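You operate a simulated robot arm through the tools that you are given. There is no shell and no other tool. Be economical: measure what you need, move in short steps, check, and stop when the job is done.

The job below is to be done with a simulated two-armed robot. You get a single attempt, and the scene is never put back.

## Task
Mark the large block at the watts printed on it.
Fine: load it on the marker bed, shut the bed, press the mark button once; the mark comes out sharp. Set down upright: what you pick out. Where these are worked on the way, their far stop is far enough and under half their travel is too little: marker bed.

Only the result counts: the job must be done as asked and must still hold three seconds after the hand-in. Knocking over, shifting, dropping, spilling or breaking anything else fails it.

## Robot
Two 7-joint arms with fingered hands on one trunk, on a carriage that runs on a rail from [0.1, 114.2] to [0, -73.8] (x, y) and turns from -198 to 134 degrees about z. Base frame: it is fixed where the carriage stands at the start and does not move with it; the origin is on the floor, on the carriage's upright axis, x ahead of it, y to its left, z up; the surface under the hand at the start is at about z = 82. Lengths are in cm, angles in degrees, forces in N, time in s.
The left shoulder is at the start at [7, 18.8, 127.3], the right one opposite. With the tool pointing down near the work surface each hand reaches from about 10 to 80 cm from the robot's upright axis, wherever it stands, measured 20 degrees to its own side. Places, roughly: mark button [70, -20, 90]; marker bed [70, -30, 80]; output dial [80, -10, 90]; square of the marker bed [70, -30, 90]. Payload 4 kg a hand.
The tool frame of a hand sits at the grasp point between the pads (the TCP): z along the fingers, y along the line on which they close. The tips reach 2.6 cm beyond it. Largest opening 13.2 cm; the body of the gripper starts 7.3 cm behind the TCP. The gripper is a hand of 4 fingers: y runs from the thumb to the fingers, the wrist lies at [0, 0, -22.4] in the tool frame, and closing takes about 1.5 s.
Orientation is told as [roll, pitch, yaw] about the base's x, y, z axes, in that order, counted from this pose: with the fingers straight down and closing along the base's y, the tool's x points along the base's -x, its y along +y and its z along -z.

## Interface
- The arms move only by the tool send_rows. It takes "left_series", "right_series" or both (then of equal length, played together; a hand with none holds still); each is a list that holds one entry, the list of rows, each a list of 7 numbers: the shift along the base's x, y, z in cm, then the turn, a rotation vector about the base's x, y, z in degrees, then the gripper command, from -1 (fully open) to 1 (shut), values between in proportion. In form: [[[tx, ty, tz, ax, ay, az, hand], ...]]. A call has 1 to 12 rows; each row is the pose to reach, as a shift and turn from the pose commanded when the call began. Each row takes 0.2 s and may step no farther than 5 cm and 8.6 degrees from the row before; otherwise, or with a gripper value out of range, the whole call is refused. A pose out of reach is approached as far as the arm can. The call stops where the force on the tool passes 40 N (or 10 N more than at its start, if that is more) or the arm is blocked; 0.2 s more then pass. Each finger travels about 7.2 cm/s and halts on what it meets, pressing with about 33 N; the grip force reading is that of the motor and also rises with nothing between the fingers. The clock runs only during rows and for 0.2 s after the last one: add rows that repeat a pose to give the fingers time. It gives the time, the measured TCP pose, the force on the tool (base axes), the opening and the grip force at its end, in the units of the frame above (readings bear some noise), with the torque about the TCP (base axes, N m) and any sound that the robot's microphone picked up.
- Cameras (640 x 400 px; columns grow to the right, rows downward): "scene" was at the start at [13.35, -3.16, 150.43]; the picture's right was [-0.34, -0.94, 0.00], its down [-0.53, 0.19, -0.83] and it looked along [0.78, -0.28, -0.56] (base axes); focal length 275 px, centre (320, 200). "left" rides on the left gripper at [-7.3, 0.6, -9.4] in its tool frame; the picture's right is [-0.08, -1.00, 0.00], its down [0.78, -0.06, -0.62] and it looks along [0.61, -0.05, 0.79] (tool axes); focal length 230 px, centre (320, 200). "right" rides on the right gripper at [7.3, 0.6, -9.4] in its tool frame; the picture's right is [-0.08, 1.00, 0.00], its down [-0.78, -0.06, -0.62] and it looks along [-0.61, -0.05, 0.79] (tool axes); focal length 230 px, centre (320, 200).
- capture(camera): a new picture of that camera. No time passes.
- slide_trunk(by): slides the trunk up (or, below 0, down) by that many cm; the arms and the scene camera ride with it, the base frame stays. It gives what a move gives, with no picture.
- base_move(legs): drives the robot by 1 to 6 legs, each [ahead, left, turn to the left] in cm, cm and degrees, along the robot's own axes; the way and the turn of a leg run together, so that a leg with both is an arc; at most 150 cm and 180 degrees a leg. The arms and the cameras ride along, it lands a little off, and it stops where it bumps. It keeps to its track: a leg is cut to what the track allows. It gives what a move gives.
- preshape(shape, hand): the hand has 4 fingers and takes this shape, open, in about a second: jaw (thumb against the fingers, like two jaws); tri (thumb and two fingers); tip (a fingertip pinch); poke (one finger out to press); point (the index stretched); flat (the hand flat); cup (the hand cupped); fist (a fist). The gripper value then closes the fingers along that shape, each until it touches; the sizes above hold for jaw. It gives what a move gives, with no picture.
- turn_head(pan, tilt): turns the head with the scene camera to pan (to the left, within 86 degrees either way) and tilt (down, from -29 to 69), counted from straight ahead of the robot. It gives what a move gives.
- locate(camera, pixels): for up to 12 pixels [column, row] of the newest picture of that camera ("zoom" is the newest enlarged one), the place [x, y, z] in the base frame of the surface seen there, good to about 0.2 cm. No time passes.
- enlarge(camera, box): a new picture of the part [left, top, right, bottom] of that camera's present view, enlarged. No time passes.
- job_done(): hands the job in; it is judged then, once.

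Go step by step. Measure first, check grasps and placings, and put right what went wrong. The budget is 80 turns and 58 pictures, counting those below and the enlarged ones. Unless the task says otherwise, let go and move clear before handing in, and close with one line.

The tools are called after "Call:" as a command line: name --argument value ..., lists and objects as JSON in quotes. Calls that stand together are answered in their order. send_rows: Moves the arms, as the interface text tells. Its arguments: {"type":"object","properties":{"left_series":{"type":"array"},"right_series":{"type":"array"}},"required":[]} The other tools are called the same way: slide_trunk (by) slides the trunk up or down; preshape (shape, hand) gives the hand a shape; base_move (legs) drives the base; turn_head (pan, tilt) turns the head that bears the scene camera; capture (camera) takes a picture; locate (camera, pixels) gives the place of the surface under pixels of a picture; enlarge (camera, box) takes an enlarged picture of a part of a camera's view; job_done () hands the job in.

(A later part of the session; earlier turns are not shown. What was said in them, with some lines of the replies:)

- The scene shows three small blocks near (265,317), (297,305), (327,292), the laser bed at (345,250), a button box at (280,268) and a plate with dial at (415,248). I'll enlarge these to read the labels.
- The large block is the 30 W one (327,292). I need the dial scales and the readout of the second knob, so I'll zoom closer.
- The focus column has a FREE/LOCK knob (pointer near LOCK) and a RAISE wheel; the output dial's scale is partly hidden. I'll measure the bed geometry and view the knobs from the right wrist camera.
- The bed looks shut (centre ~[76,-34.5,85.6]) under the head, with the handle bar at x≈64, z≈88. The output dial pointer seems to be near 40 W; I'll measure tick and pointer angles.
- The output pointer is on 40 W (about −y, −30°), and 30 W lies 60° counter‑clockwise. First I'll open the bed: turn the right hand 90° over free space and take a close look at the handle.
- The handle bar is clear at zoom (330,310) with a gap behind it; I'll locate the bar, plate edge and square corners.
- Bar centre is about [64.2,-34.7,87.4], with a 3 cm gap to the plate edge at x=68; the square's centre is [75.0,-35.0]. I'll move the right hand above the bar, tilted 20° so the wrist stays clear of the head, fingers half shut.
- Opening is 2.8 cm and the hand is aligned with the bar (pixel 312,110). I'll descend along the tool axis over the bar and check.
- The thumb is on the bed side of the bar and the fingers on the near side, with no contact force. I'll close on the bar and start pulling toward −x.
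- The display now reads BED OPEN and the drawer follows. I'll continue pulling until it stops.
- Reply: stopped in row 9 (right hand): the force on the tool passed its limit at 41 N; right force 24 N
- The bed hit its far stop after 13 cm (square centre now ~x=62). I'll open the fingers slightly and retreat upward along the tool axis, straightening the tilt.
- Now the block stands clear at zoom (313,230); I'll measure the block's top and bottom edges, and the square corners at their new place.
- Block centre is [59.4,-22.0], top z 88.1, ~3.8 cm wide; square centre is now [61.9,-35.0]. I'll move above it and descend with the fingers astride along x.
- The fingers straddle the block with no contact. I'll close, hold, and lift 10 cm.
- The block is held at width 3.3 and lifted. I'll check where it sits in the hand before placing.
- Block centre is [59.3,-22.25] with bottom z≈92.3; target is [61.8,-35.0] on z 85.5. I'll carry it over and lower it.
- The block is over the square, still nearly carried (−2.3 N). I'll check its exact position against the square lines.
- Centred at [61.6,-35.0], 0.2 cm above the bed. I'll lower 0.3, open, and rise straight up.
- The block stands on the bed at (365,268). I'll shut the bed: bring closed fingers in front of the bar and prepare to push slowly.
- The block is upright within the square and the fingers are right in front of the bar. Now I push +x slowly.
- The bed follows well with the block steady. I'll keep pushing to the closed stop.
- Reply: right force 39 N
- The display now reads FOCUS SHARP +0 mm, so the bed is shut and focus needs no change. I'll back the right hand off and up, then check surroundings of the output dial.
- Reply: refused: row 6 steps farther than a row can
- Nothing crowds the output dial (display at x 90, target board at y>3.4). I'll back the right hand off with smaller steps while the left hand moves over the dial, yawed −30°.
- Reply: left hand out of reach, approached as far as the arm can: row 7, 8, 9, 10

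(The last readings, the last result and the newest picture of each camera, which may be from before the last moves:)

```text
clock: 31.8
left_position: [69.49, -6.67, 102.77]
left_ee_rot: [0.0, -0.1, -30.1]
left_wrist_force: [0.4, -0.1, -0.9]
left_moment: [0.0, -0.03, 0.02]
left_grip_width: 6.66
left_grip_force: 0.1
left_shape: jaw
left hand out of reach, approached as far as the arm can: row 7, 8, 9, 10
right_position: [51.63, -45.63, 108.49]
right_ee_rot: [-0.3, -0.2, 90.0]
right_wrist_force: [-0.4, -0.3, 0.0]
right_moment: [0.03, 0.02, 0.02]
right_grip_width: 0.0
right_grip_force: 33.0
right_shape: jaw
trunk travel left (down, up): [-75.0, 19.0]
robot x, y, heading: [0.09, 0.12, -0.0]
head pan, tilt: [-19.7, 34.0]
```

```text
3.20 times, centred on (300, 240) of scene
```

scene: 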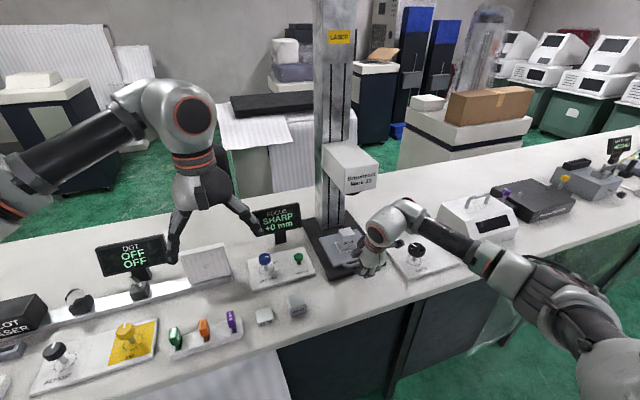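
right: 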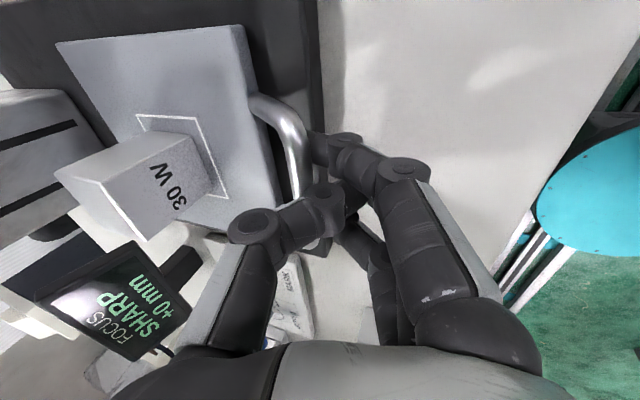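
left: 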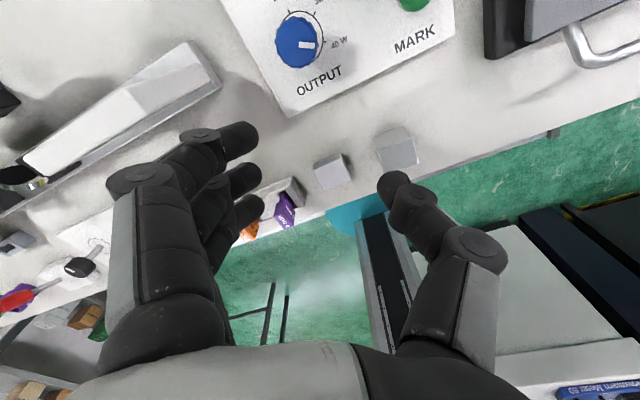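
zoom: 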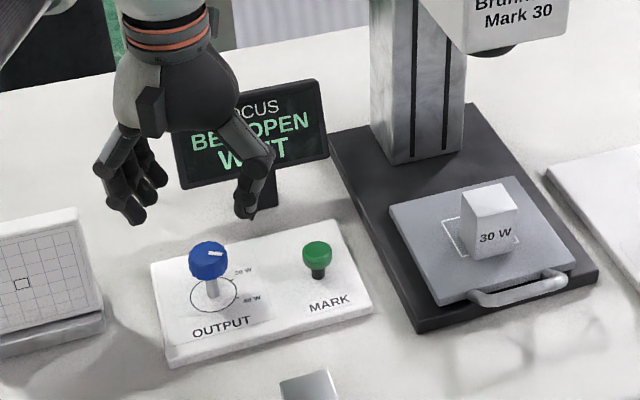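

Two things: the display reads BED OPEN again, so the bed crept out when the right hand withdrew, and the left hand can't reach the dial from here. I'll retract the left hand, and locate the bed and block.

Call:
locate --camera "zoom" --pixels '[[520, 285], [490, 293], [480, 205], [468, 250], [515, 245], [395, 205], [435, 295], [212, 250], [317, 250]]'

Call:
send_rows --left_series '[[[-1, 1, 3, 0, 0, 4, 0], [-3, 3, 5, 0, 0, 8, 0], [-6, 5, 7, 0, 0, 12, 0], [-9, 7, 9, 0, 0, 16, 0], [-12, 8.5, 11, 0, 0, 20, 0], [-14, 8.7, 13, 0, 0, 25, 0], [-16, 8.7, 14, 0, 0, 30, 0]]]'

Call:
capture --camera "right"

```text
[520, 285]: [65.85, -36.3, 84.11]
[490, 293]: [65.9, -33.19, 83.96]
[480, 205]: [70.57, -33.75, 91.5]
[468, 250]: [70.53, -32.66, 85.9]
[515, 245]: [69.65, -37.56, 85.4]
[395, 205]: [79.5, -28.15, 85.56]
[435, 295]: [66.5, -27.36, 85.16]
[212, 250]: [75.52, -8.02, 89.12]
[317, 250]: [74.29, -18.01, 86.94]
```

```text
clock: 33.4
left_position: [53.38, 1.81, 117.12]
left_ee_rot: [0.0, 0.0, 0.1]
left_wrist_force: [0.3, 0.0, -0.4]
left_moment: [-0.02, -0.01, -0.01]
left_grip_width: 6.62
left_grip_force: 0.0
left_shape: jaw
right_position: [51.8, -45.8, 108.43]
right_ee_rot: [-0.4, -0.2, 90.0]
right_wrist_force: [-1.5, 0.2, 0.2]
right_moment: [0.0, 0.04, 0.01]
right_grip_width: 0.03
right_grip_force: 32.6
right_shape: jaw
trunk travel left (down, up): [-75.0, 19.0]
robot x, y, heading: [0.12, 0.04, -0.1]
head pan, tilt: [-19.7, 34.0]
```

```text
22 pictures are left
```

right: 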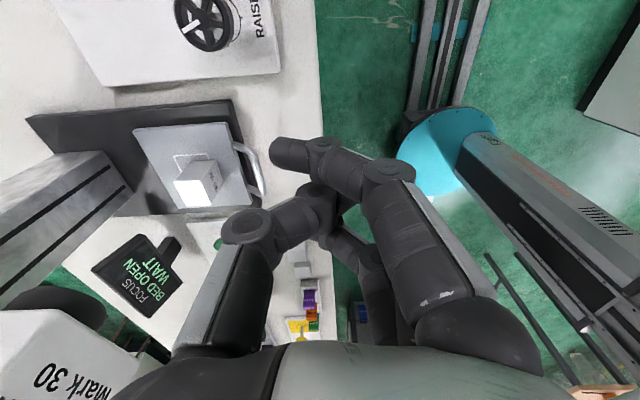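

The bed crept out 1.6 cm (the closed fingers caught the bar while leaving); block is still upright. I'll push again with the outside of the thumb, fingers half open so nothing can hook.

Call:
send_rows --right_series '[[[0, 2.5, -1, 0, 0, 0, 0.8], [0, 5, -2, 0, 0, 0, 0.58], [0, 8, -4, 0, 0, 0, 0.58], [0, 11, -6, 0, 0, 0, 0.58], [1, 11, -9, 0, -2, 0, 0.58], [2, 11, -12, 0, -4, 0, 0.58], [3, 11, -15, 0, -6, 0, 0.58], [4.2, 11, -18, 0, -8, 0, 0.58], [4.2, 11, -20.8, 0, -10, 0, 0.58], [4.2, 11, -20.8, 0, -10, 0, 0.58]]]'

Call:
capture --camera "right"

```text
clock: 35.6
left_position: [53.47, 1.83, 117.04]
left_ee_rot: [0.1, 0.0, 0.0]
left_wrist_force: [0.8, -0.3, 0.0]
left_moment: [-0.03, -0.02, 0.0]
left_grip_width: 6.66
left_grip_force: 0.1
left_shape: jaw
right_position: [56.16, -34.76, 87.33]
right_ee_rot: [-10.3, -0.2, 90.1]
right_wrist_force: [-0.2, -0.2, 0.1]
right_moment: [0.02, 0.0, -0.01]
right_grip_width: 2.73
right_grip_force: 0.0
right_shape: jaw
trunk travel left (down, up): [-75.0, 19.0]
robot x, y, heading: [-0.04, -0.09, -0.1]
head pan, tilt: [-19.7, 34.0]
```

```text
21 pictures are left
```

right: 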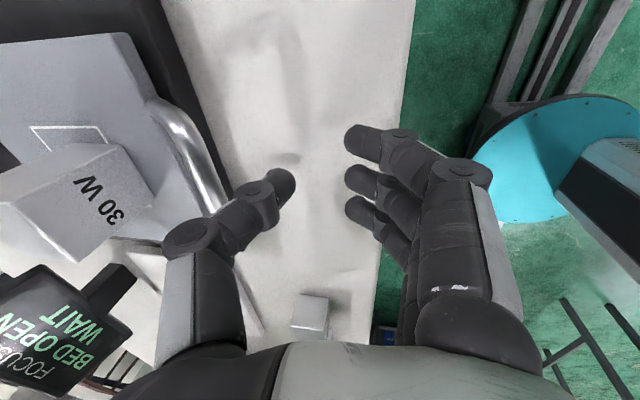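

The thumb's outer face is a few cm in front of the bar. I'll push +x slowly until the stop.

Call:
send_rows --right_series '[[[0.8, 0, 0, 0, 0, 0, 0.58], [1.6, 0, 0, 0, 0, 0, 0.58], [2.2, 0, 0, 0, 0, 0, 0.58], [2.8, 0, 0, 0, 0, 0, 0.58], [3.3, 0, 0, 0, 0, 0, 0.58], [3.8, 0, 0, 0, 0, 0, 0.58], [4.2, 0, 0, 0, 0, 0, 0.58], [4.6, 0, 0, 0, 0, 0, 0.58], [5.0, 0, 0, 0, 0, 0, 0.58], [5.4, 0, 0, 0, 0, 0, 0.58], [5.8, 0, 0, 0, 0, 0, 0.58], [6.2, 0, 0, 0, 0, 0, 0.58]]]'

Call:
capture --camera "right"

```text
clock: 38.2
left_position: [53.04, 1.87, 117.31]
left_ee_rot: [-0.1, -0.3, 0.0]
left_wrist_force: [0.3, 0.8, 0.2]
left_moment: [-0.01, 0.0, -0.03]
left_grip_width: 6.64
left_grip_force: 0.1
left_shape: jaw
right_position: [62.01, -34.81, 87.85]
right_ee_rot: [-10.5, -0.1, 90.2]
right_wrist_force: [-25.6, -2.9, 11.7]
right_moment: [0.0, -0.25, -0.1]
right_grip_width: 2.15
right_grip_force: 0.1
right_shape: jaw
trunk travel left (down, up): [-75.0, 19.0]
robot x, y, heading: [-0.45, -0.17, -0.1]
head pan, tilt: [-19.7, 34.0]
```

```text
20 pictures are left
```

right: 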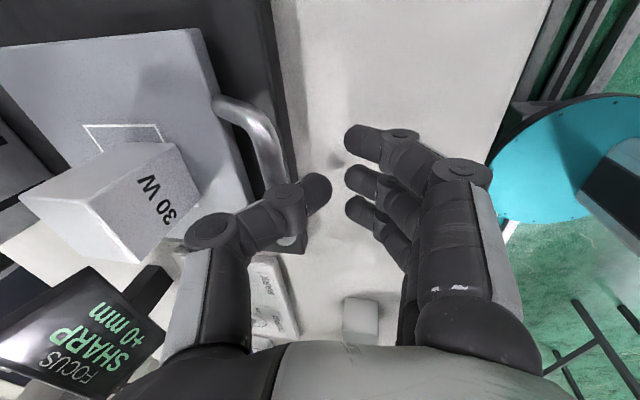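

SHARP +0 mm again, with the thumb cleanly on the near side. I'll retreat straight back in −x before rising, and look at the display.

Call:
send_rows --right_series '[[[-0.5, 0, 0, 0, 0, 0, 0.58], [-1.5, 0, 0, 0, 0, 0, 0.58], [-3, 0, 0, 0, 0, 0, 0.58], [-5, 0, 0, 0, 0, 0, 0.58], [-7, 0, 0, 0, 0, 0, 0.58], [-10, 0, 1, 0, 0, 0, 0.58], [-12, -1, 4, 0, 0, 0, 0.58], [-12, -2, 8, 0, 3, 0, 0.58], [-12, -3, 12, 0, 6, 0, 0.58], [-12, -3, 16, 0, 10, 0, 0.58], [-12, -3, 20, 0, 10, 0, 0.58], [-12, -3, 23, 0, 10, 0, 0.58]]]'

Call:
capture --camera "scene"

```text
clock: 40.8
left_position: [53.48, 1.85, 117.07]
left_ee_rot: [0.0, 0.0, -0.1]
left_wrist_force: [-0.1, 0.4, -0.7]
left_moment: [0.0, 0.01, -0.02]
left_grip_width: 6.64
left_grip_force: 0.1
left_shape: jaw
right_position: [50.12, -37.74, 110.68]
right_ee_rot: [-0.3, -0.3, 90.1]
right_wrist_force: [-0.5, 1.0, -0.9]
right_moment: [-0.01, 0.0, 0.0]
right_grip_width: 2.75
right_grip_force: 0.0
right_shape: jaw
trunk travel left (down, up): [-75.0, 19.0]
robot x, y, heading: [0.21, -0.07, 0.0]
head pan, tilt: [-19.7, 34.0]
```

```text
19 pictures are left
```

scene: 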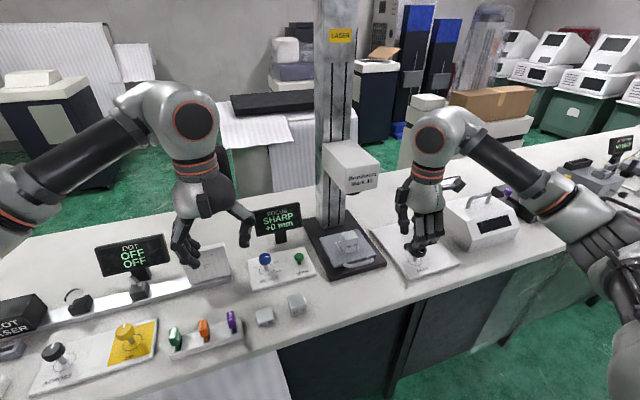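

Bed shut, display stays SHARP +0 mm (280,218). Now I'll drive the base 15 cm to the right and turn 30° right so the left arm reaches the dial, then re-aim the head.

Call:
base_move --legs '[[0, -15, 0], [0, 0, -30]]'

Call:
turn_head --pan 20 --tilt 40

Call:
capture --camera "scene"

```text
clock: 43.6
left_position: [47.65, -39.6, 117.03]
left_ee_rot: [0.1, 0.1, -29.1]
left_wrist_force: [0.1, -0.1, 0.0]
left_moment: [-0.01, -0.02, 0.01]
left_grip_width: 6.6
left_grip_force: 0.0
left_shape: jaw
right_position: [25.46, -72.46, 110.58]
right_ee_rot: [-0.3, -0.2, 60.8]
right_wrist_force: [0.6, 0.3, -0.5]
right_moment: [-0.01, 0.02, 0.01]
right_grip_width: 2.76
right_grip_force: 0.0
right_shape: jaw
trunk travel left (down, up): [-75.0, 19.0]
robot x, y, heading: [0.1, -14.81, -29.3]
head pan, tilt: [-19.7, 34.0]
```

```text
clock: 44.7
left_position: [47.65, -39.58, 117.12]
left_ee_rot: [0.0, 0.0, -29.2]
left_wrist_force: [-0.1, 0.5, -0.2]
left_moment: [-0.01, 0.02, 0.0]
left_grip_width: 6.66
left_grip_force: 0.1
left_shape: jaw
right_position: [25.4, -72.35, 110.62]
right_ee_rot: [-0.4, -0.2, 60.8]
right_wrist_force: [0.1, 0.1, 0.7]
right_moment: [0.02, -0.01, -0.01]
right_grip_width: 2.73
right_grip_force: 0.2
right_shape: jaw
trunk travel left (down, up): [-75.0, 19.0]
robot x, y, heading: [0.32, -15.34, -28.9]
head pan, tilt: [20.0, 40.0]
```

```text
18 pictures are left
```

scene: 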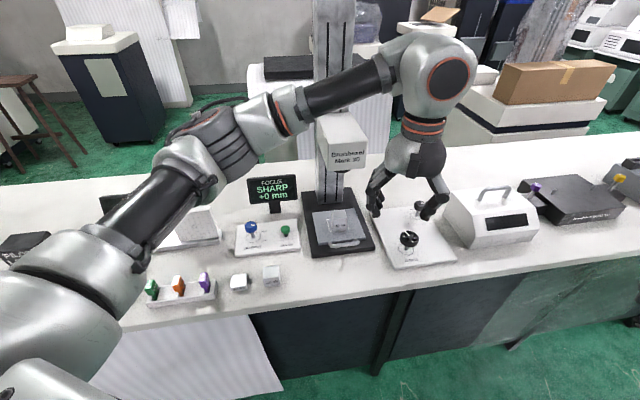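

View is good. Left hand goes sideways first at x≈48 to stay clear of the laser head, then out to above the dial.

Call:
send_rows --left_series '[[[0, 4.5, 0, 0, 0, 0, 0], [0, 9, 0, 0, 0, 0, 0], [0, 13.5, 0, 0, 0, 0, 0], [0, 18, 0, 0, 0, 0, 0], [0, 22.5, 0, 0, 0, 0, 0], [0, 27, 0, 0, 0, 0, 0], [2, 31, 0, 0, 0, 0, 0], [6, 32, -2, 0, 0, 0, 0], [10, 32, -4, 0, 0, 0, 0], [14, 32, -6, 0, 0, 0, 0], [18, 32, -8, 0, 0, 0, 0], [22, 32, -10, 0, 0, 0, 0]]]'

Call:
send_rows --left_series '[[[2, 0, -1.5, 0, 0, 0, 0], [4, 0, -3, 0, 0, 0, 0], [5.3, 0, -5, 0, 0, 0, 0], [5.3, 0, -7, 0, 0, 0, 0], [5.3, 0, -7, 0, 0, 0, 0]]]'

Call:
capture --camera "left"

Call:
enlarge --camera "scene" --box '[200, 170, 380, 290]'

```text
clock: 47.3
left_position: [69.57, -7.36, 106.76]
left_ee_rot: [0.0, 0.1, -29.1]
left_wrist_force: [-0.1, 0.5, -0.8]
left_moment: [-0.02, 0.0, -0.03]
left_grip_width: 6.63
left_grip_force: 0.1
left_shape: jaw
right_position: [25.55, -72.53, 110.65]
right_ee_rot: [-0.3, -0.2, 60.7]
right_wrist_force: [1.0, 0.2, -0.2]
right_moment: [-0.05, -0.02, -0.01]
right_grip_width: 2.76
right_grip_force: 0.1
right_shape: jaw
trunk travel left (down, up): [-75.0, 19.0]
robot x, y, heading: [-0.03, -15.1, -29.2]
head pan, tilt: [20.0, 40.0]
```

```text
clock: 48.5
left_position: [74.86, -7.68, 99.99]
left_ee_rot: [0.0, 0.0, -29.1]
left_wrist_force: [1.6, -0.8, 0.2]
left_moment: [0.0, 0.01, 0.01]
left_grip_width: 6.62
left_grip_force: 0.1
left_shape: jaw
right_position: [25.39, -72.6, 110.72]
right_ee_rot: [-0.3, -0.2, 60.9]
right_wrist_force: [0.5, 0.0, -0.6]
right_moment: [0.01, 0.01, 0.0]
right_grip_width: 2.72
right_grip_force: 0.1
right_shape: jaw
trunk travel left (down, up): [-75.0, 19.0]
robot x, y, heading: [0.3, -15.08, -29.0]
head pan, tilt: [20.0, 40.0]
```

```text
17 pictures are left
```

left: 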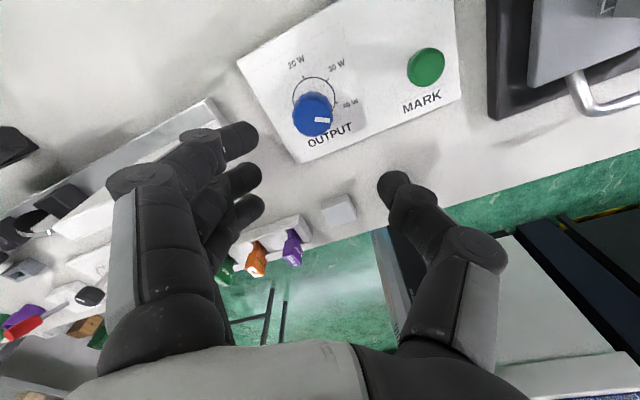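

```text
3.33 times, centred on (290, 230) of scene
```

zoom: 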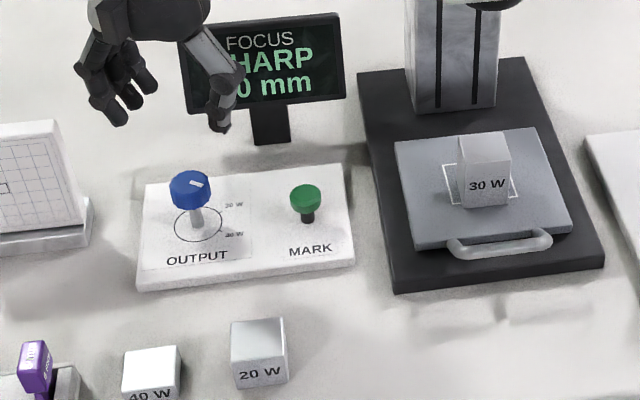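

Over the dial now at z 100; ticks for 20/30/40 W are visible. I'll measure the knob's top centre precisely.

Call:
locate --camera "left" --pixels '[[313, 108], [298, 108], [328, 110], [322, 119], [313, 96], [313, 128], [427, 65]]'

Call:
locate --camera "zoom" --pixels '[[189, 182], [172, 186], [206, 183], [198, 184], [190, 205], [304, 192]]'

```text
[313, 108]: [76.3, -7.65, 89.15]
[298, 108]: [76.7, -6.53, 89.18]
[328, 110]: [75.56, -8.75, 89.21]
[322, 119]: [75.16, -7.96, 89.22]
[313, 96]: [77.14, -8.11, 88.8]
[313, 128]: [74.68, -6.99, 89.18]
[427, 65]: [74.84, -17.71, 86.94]
```

```text
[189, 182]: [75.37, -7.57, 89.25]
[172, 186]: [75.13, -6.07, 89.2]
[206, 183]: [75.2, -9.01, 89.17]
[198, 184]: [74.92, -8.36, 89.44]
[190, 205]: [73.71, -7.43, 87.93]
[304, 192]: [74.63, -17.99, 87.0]
```

Knob centre ≈ [75.4,-7.5], top 89.2, radius ~1.6. I'll descend to z 88.5 and close.

Call:
send_rows --left_series '[[[0.5, 0.2, -3, 0, 0, 0, 0], [0.5, 0.2, -6, 0, 0, 0, 0], [0.5, 0.2, -8.5, 0, 0, 0, 0], [0.5, 0.2, -10.3, 0, 0, 0, 0], [0.5, 0.2, -11.5, 0, 0, 0, 0], [0.5, 0.2, -11.5, 0, 0, 0, 0], [0.5, 0.2, -11.5, 0, 0, 0, 0.3], [0.5, 0.2, -11.5, 0, 0, 0, 0.6], [0.5, 0.2, -11.5, 0, 0, 0, 0.7], [0.5, 0.2, -11.5, 0, 0, 0, 0.7]]]'

Call:
capture --camera "left"

```text
clock: 50.7
left_position: [75.31, -7.46, 88.16]
left_ee_rot: [0.0, 0.3, -29.3]
left_wrist_force: [-3.5, -3.6, -8.6]
left_moment: [-0.08, 0.07, 0.0]
left_grip_width: 1.36
left_grip_force: 32.6
left_shape: jaw
right_position: [25.48, -72.48, 110.52]
right_ee_rot: [-0.3, -0.2, 60.8]
right_wrist_force: [0.1, -0.5, 0.2]
right_moment: [0.02, -0.03, -0.01]
right_grip_width: 2.76
right_grip_force: 0.0
right_shape: jaw
trunk travel left (down, up): [-75.0, 19.0]
robot x, y, heading: [-0.01, -15.1, -29.1]
head pan, tilt: [20.0, 40.0]
```

```text
15 pictures are left
```

left: 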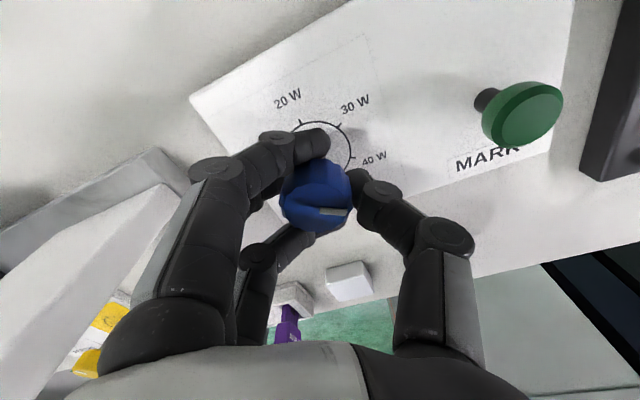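

The knob is held between thumb and fingers. I'll turn 24° CCW as a test and check that the pointer follows.

Call:
send_rows --left_series '[[[0, 0, 0, 0, 0, 6, 0.7], [0, 0, 0, 0, 0, 12, 0.7], [0, 0, 0, 0, 0, 18, 0.7], [0, 0, 0, 0, 0, 24, 0.7], [0, 0, 0, 0, 0, 24, 0.7]]]'

Call:
capture --camera "left"

```text
clock: 51.9
left_position: [75.3, -7.53, 88.37]
left_ee_rot: [0.1, 0.1, -5.2]
left_wrist_force: [-5.7, -8.1, -19.3]
left_moment: [-0.13, 0.07, 0.0]
left_grip_width: 1.32
left_grip_force: 33.2
left_shape: jaw
right_position: [25.57, -72.43, 110.52]
right_ee_rot: [-0.1, -0.1, 60.7]
right_wrist_force: [0.7, -0.5, -0.3]
right_moment: [0.03, 0.01, 0.0]
right_grip_width: 2.73
right_grip_force: 0.0
right_shape: jaw
trunk travel left (down, up): [-75.0, 19.0]
robot x, y, heading: [0.2, -14.89, -29.2]
head pan, tilt: [20.0, 40.0]
```

```text
14 pictures are left
```

left: 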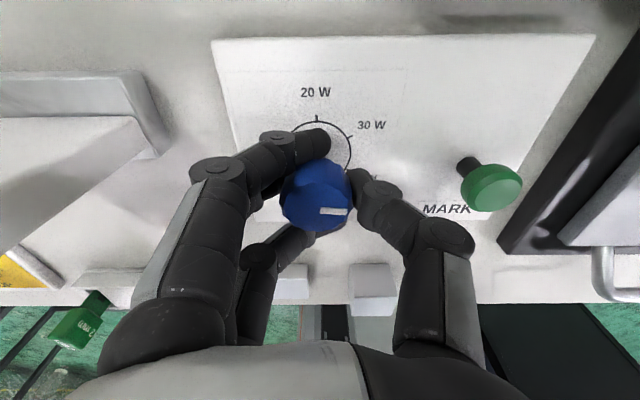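

The pointer turned with the hand. I'll turn another 35° to reach 30 W.

Call:
send_rows --left_series '[[[0, 0, -0.2, 0, 0, 6, 0.7], [0, 0, -0.2, 0, 0, 12, 0.7], [0, 0, -0.2, 0, 0, 18, 0.7], [0, 0, -0.2, 0, 0, 24, 0.7], [0, 0, -0.2, 0, 0, 30, 0.7], [0, 0, -0.2, 0, 0, 35, 0.7], [0, 0, -0.2, 0, 0, 35, 0.7]]]'

Call:
capture --camera "left"

Call:
enlarge --camera "scene" --box '[220, 200, 310, 260]'

```text
clock: 53.5
left_position: [75.56, -7.47, 88.18]
left_ee_rot: [-0.1, -0.1, 29.8]
left_wrist_force: [-1.9, -11.6, -5.8]
left_moment: [-0.2, -0.05, 0.01]
left_grip_width: 1.3
left_grip_force: 32.9
left_shape: jaw
right_position: [25.48, -72.51, 110.48]
right_ee_rot: [-0.2, -0.2, 60.8]
right_wrist_force: [0.8, -0.2, 0.6]
right_moment: [-0.01, -0.04, 0.0]
right_grip_width: 2.73
right_grip_force: 0.1
right_shape: jaw
trunk travel left (down, up): [-75.0, 19.0]
robot x, y, heading: [-0.04, -15.08, -29.5]
head pan, tilt: [20.0, 40.0]
```

```text
13 pictures are left
```

left: 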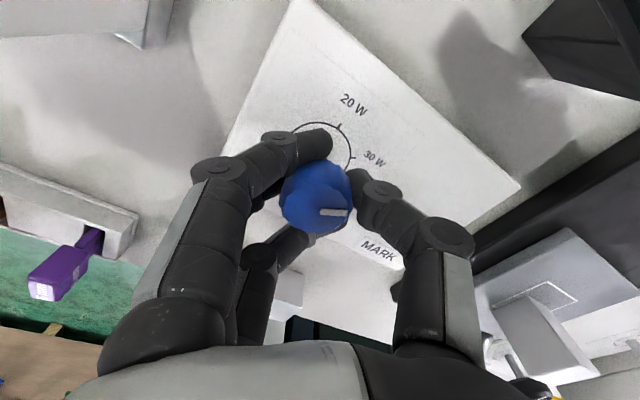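

```text
6.67 times, centred on (265, 230) of scene
```

zoom: 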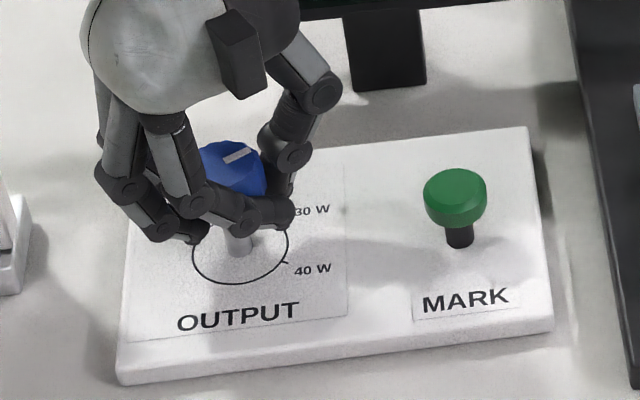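

The pointer appears aligned with 30 W. I'll open the fingers and rise straight up, then verify.

Call:
send_rows --left_series '[[[0, 0, 0, 0, 0, 0, 0.4], [0, 0, 0, 0, 0, 0, 0.1], [0, 0, 0, 0, 0, 0, 0], [0, 0, 0, 0, 0, 0, 0], [0, 0, 2, 0, 0, 0, 0], [0, 0, 5, 0, 0, 0, 0], [0, 0, 9, 0, 0, 0, 0], [0, 0, 12, 0, 0, -4, 0], [0, 0, 15, 0, 0, -8, 0]]]'

Call:
enlarge --camera "scene" --box '[220, 210, 310, 270]'

```text
clock: 55.5
left_position: [75.5, -7.43, 103.61]
left_ee_rot: [0.0, 0.0, 21.7]
left_wrist_force: [-0.8, 0.4, 0.5]
left_moment: [-0.01, 0.01, 0.0]
left_grip_width: 6.53
left_grip_force: 0.1
left_shape: jaw
right_position: [25.37, -72.49, 110.71]
right_ee_rot: [-0.3, -0.2, 60.9]
right_wrist_force: [-0.7, -0.4, -0.8]
right_moment: [-0.02, -0.03, -0.02]
right_grip_width: 2.73
right_grip_force: 0.1
right_shape: jaw
trunk travel left (down, up): [-75.0, 19.0]
robot x, y, heading: [0.48, -14.84, -29.3]
head pan, tilt: [20.0, 40.0]
```

```text
6.67 times, centred on (265, 240) of scene
```

zoom: 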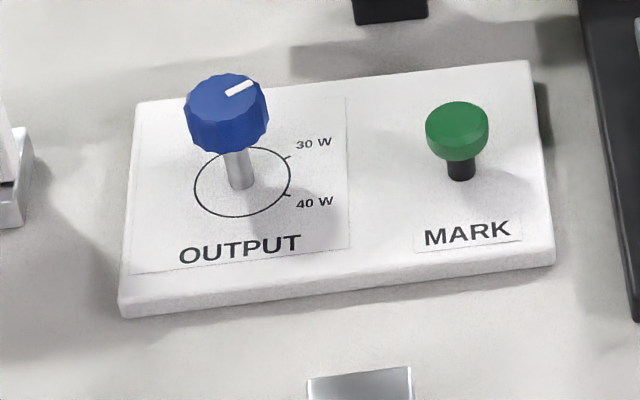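

The pointer is near 30 W but may be a few degrees short; I'll check from the left wrist camera, nearly overhead.

Call:
capture --camera "left"

Call:
enlarge --camera "scene" --box '[240, 216, 272, 246]'

```text
10 pictures are left
```

left: 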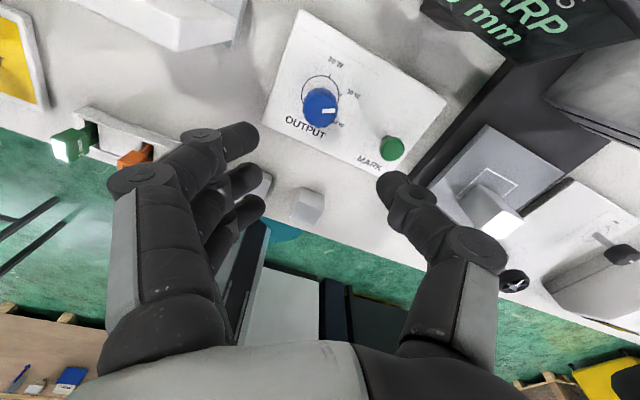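

```text
13.33 times, centred on (256, 231) of scene
```

zoom: 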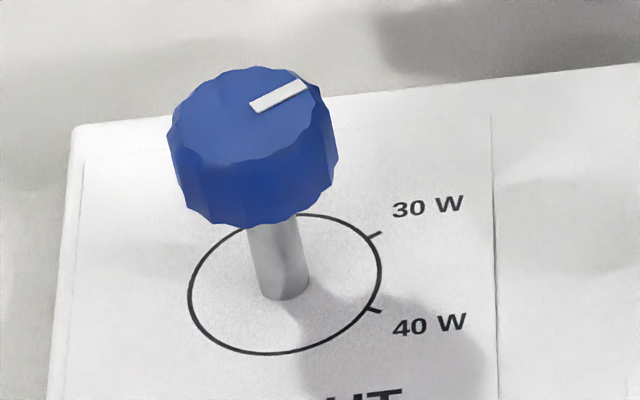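

My computation puts the pointer at ~24.5° versus the 30 W tick at ~30°. I'll check from the overhead camera to decide whether to trim.

Call:
enlarge --camera "left" --box '[290, 50, 370, 140]'

```text
4.44 times, centred on (330, 95) of left
```

zoom: 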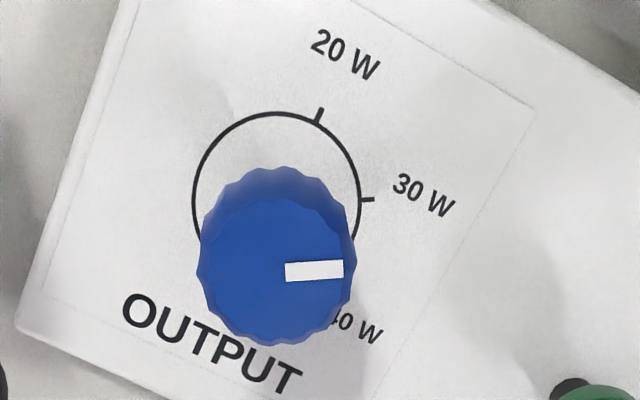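

Overhead, tick and pointer are parallel within a few degrees (opposite sign to the other estimate), so 30 W is set. Next I'll close the left hand and place it above the MARK button [74.6,-18.0,87].

Call:
send_rows --left_series '[[[0, 0, 0, 0, 0, -5, 0.3], [0, -2, 0, 0, 0, -10, 0.6], [-0.3, -4.5, 0, 0, 0, -15, 1], [-0.6, -7, 0, 0, 0, -20, 1], [-0.9, -9, -1, 0, 0, -22, 1], [-0.9, -10.6, -3, 0, 0, -22, 1], [-0.9, -10.6, -6, 0, 0, -22, 1], [-0.9, -10.6, -9, 0, 0, -22, 1], [-0.9, -10.6, -9, 0, 0, -22, 1]]]'

Call:
capture --camera "left"

Call:
enlarge --camera "scene" --box '[230, 160, 370, 270]'

```text
clock: 57.5
left_position: [74.56, -17.76, 94.33]
left_ee_rot: [0.0, 0.1, -0.2]
left_wrist_force: [-0.1, 0.2, -0.4]
left_moment: [0.0, -0.02, -0.01]
left_grip_width: 0.0
left_grip_force: 32.9
left_shape: jaw
right_position: [25.39, -72.58, 110.56]
right_ee_rot: [-0.3, -0.3, 60.8]
right_wrist_force: [0.1, 0.3, 0.1]
right_moment: [-0.01, 0.0, 0.01]
right_grip_width: 2.74
right_grip_force: 0.0
right_shape: jaw
trunk travel left (down, up): [-75.0, 19.0]
robot x, y, heading: [0.05, -15.14, -29.2]
head pan, tilt: [20.0, 40.0]
```

```text
7 pictures are left
```

left: 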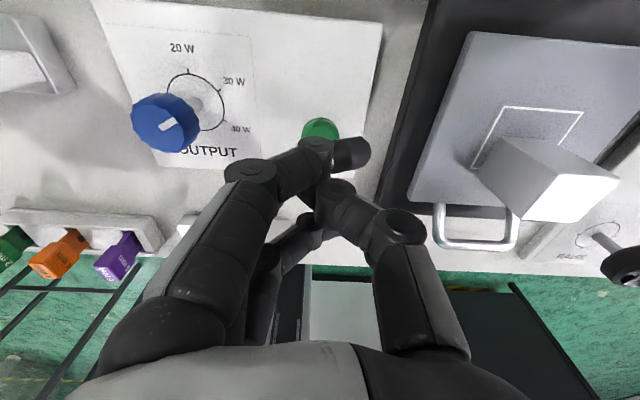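

```text
3.64 times, centred on (300, 215) of scene
```

zoom: 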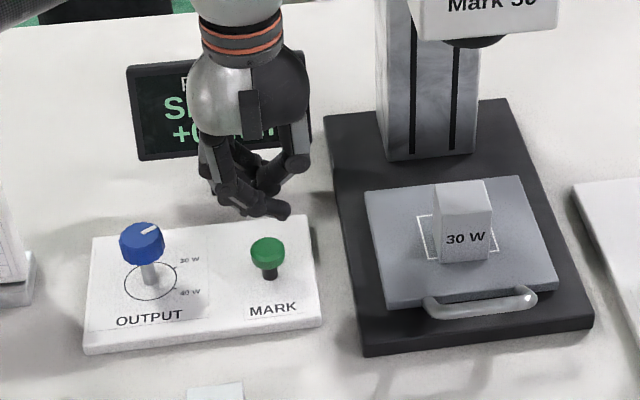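

Fully shut fingers cross over, so I'll open slightly (1 cm gap) for straight tips and press down slowly in one stroke.

Call:
send_rows --left_series '[[[0, 0, 0, 0, 0, 0, 0.85], [0, -0.2, 0, 0, 0, 0, 0.85], [0, -0.2, -2, 0, 0, 0, 0.85], [0, -0.2, -3.5, 0, 0, 0, 0.85], [0, -0.2, -4.2, 0, 0, 0, 0.85], [0, -0.2, -4.6, 0, 0, 0, 0.85], [0, -0.2, -4.9, 0, 0, 0, 0.85], [0, -0.2, -5.2, 0, 0, 0, 0.85], [0, -0.2, -5.5, 0, 0, 0, 0.85]]]'

Call:
enlarge --camera "scene" --box '[230, 160, 370, 270]'

```text
clock: 59.5
left_position: [74.33, -18.09, 88.99]
left_ee_rot: [0.0, -0.2, -0.2]
left_wrist_force: [0.9, 0.4, 4.3]
left_moment: [0.03, -0.01, 0.0]
left_grip_width: 1.01
left_grip_force: 0.1
left_shape: jaw
right_position: [25.23, -72.43, 110.69]
right_ee_rot: [-0.3, -0.2, 60.7]
right_wrist_force: [0.3, -0.4, -1.2]
right_moment: [-0.02, 0.02, 0.01]
right_grip_width: 2.74
right_grip_force: 0.2
right_shape: jaw
trunk travel left (down, up): [-75.0, 19.0]
robot x, y, heading: [-0.1, -14.85, -28.9]
head pan, tilt: [20.0, 40.0]
heard: click
```

```text
3.64 times, centred on (300, 215) of scene
```

zoom: 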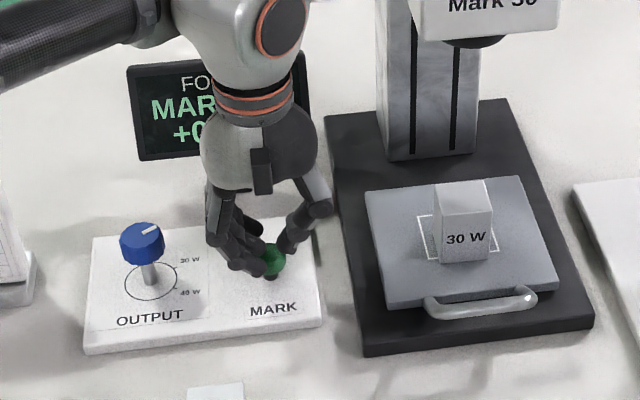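

A click was heard and the display changed to "MAR…" (marked). I'll lift straight up off the button and move clear.

Call:
send_rows --left_series '[[[0, 0, 1.5, 0, 0, 0, 0.85], [0, 0, 4, 0, 0, 0, 0.85], [0, 0, 8, 0, 0, 0, 0.85], [0, 1, 12, 0, 0, 0, 0.85], [-2, 3, 15, 0, 0, 0, 0.85], [-6, 5, 17, 0, 0, 0, 0.85], [-10, 7, 19, 0, 0, 0, 0.85], [-14, 9, 21, 0, 0, 0, 0.85], [-18, 9, 23, 0, 0, 0, 0.85]]]'

Call:
capture --camera "scene"

Call:
enlarge --camera "scene" --box '[230, 160, 370, 270]'

```text
clock: 61.5
left_position: [56.13, -9.5, 111.83]
left_ee_rot: [0.0, -0.1, -0.3]
left_wrist_force: [-0.2, 0.7, -1.4]
left_moment: [0.04, 0.01, -0.02]
left_grip_width: 0.98
left_grip_force: 0.0
left_shape: jaw
right_position: [25.48, -72.54, 110.59]
right_ee_rot: [-0.3, -0.3, 60.8]
right_wrist_force: [-0.5, -0.5, -0.1]
right_moment: [0.0, -0.01, -0.02]
right_grip_width: 2.75
right_grip_force: 0.1
right_shape: jaw
trunk travel left (down, up): [-75.0, 19.0]
robot x, y, heading: [0.01, -14.87, -29.2]
head pan, tilt: [20.0, 40.0]
```

```text
4 pictures are left
```

scene: 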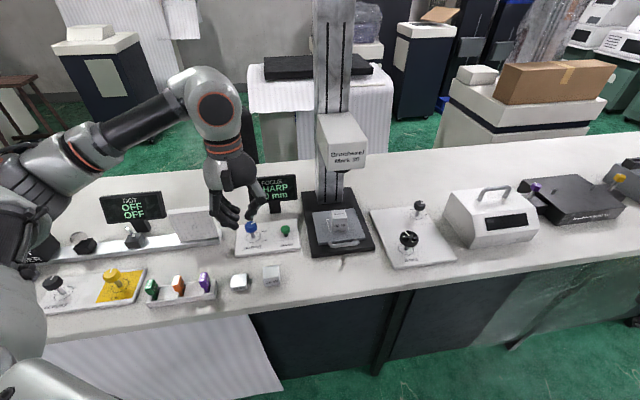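

```text
3.64 times, centred on (300, 215) of scene
```

zoom: 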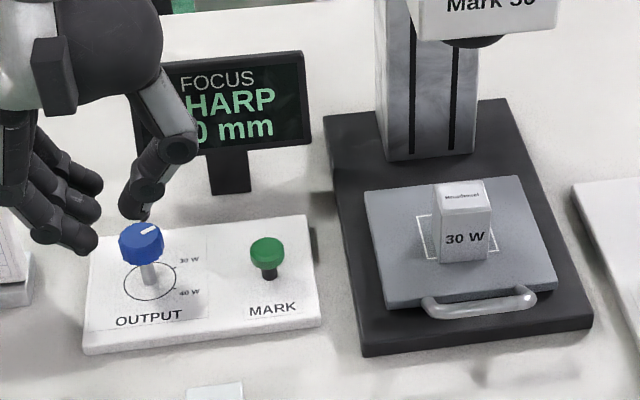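

The block's top now carries a mark (zoom 463,193). It stands upright on the shut bed, the output is at 30 W, focus reads SHARP, and both hands are clear. Handing in.

Call:
job_done

```text
The job is handed in.
```

I marked the large (30 W) block at 30 W: it went onto the bed upright, the bed was shut with focus reading SHARP +0 mm, the mark button was pressed once, and a mark shows on the block's top.
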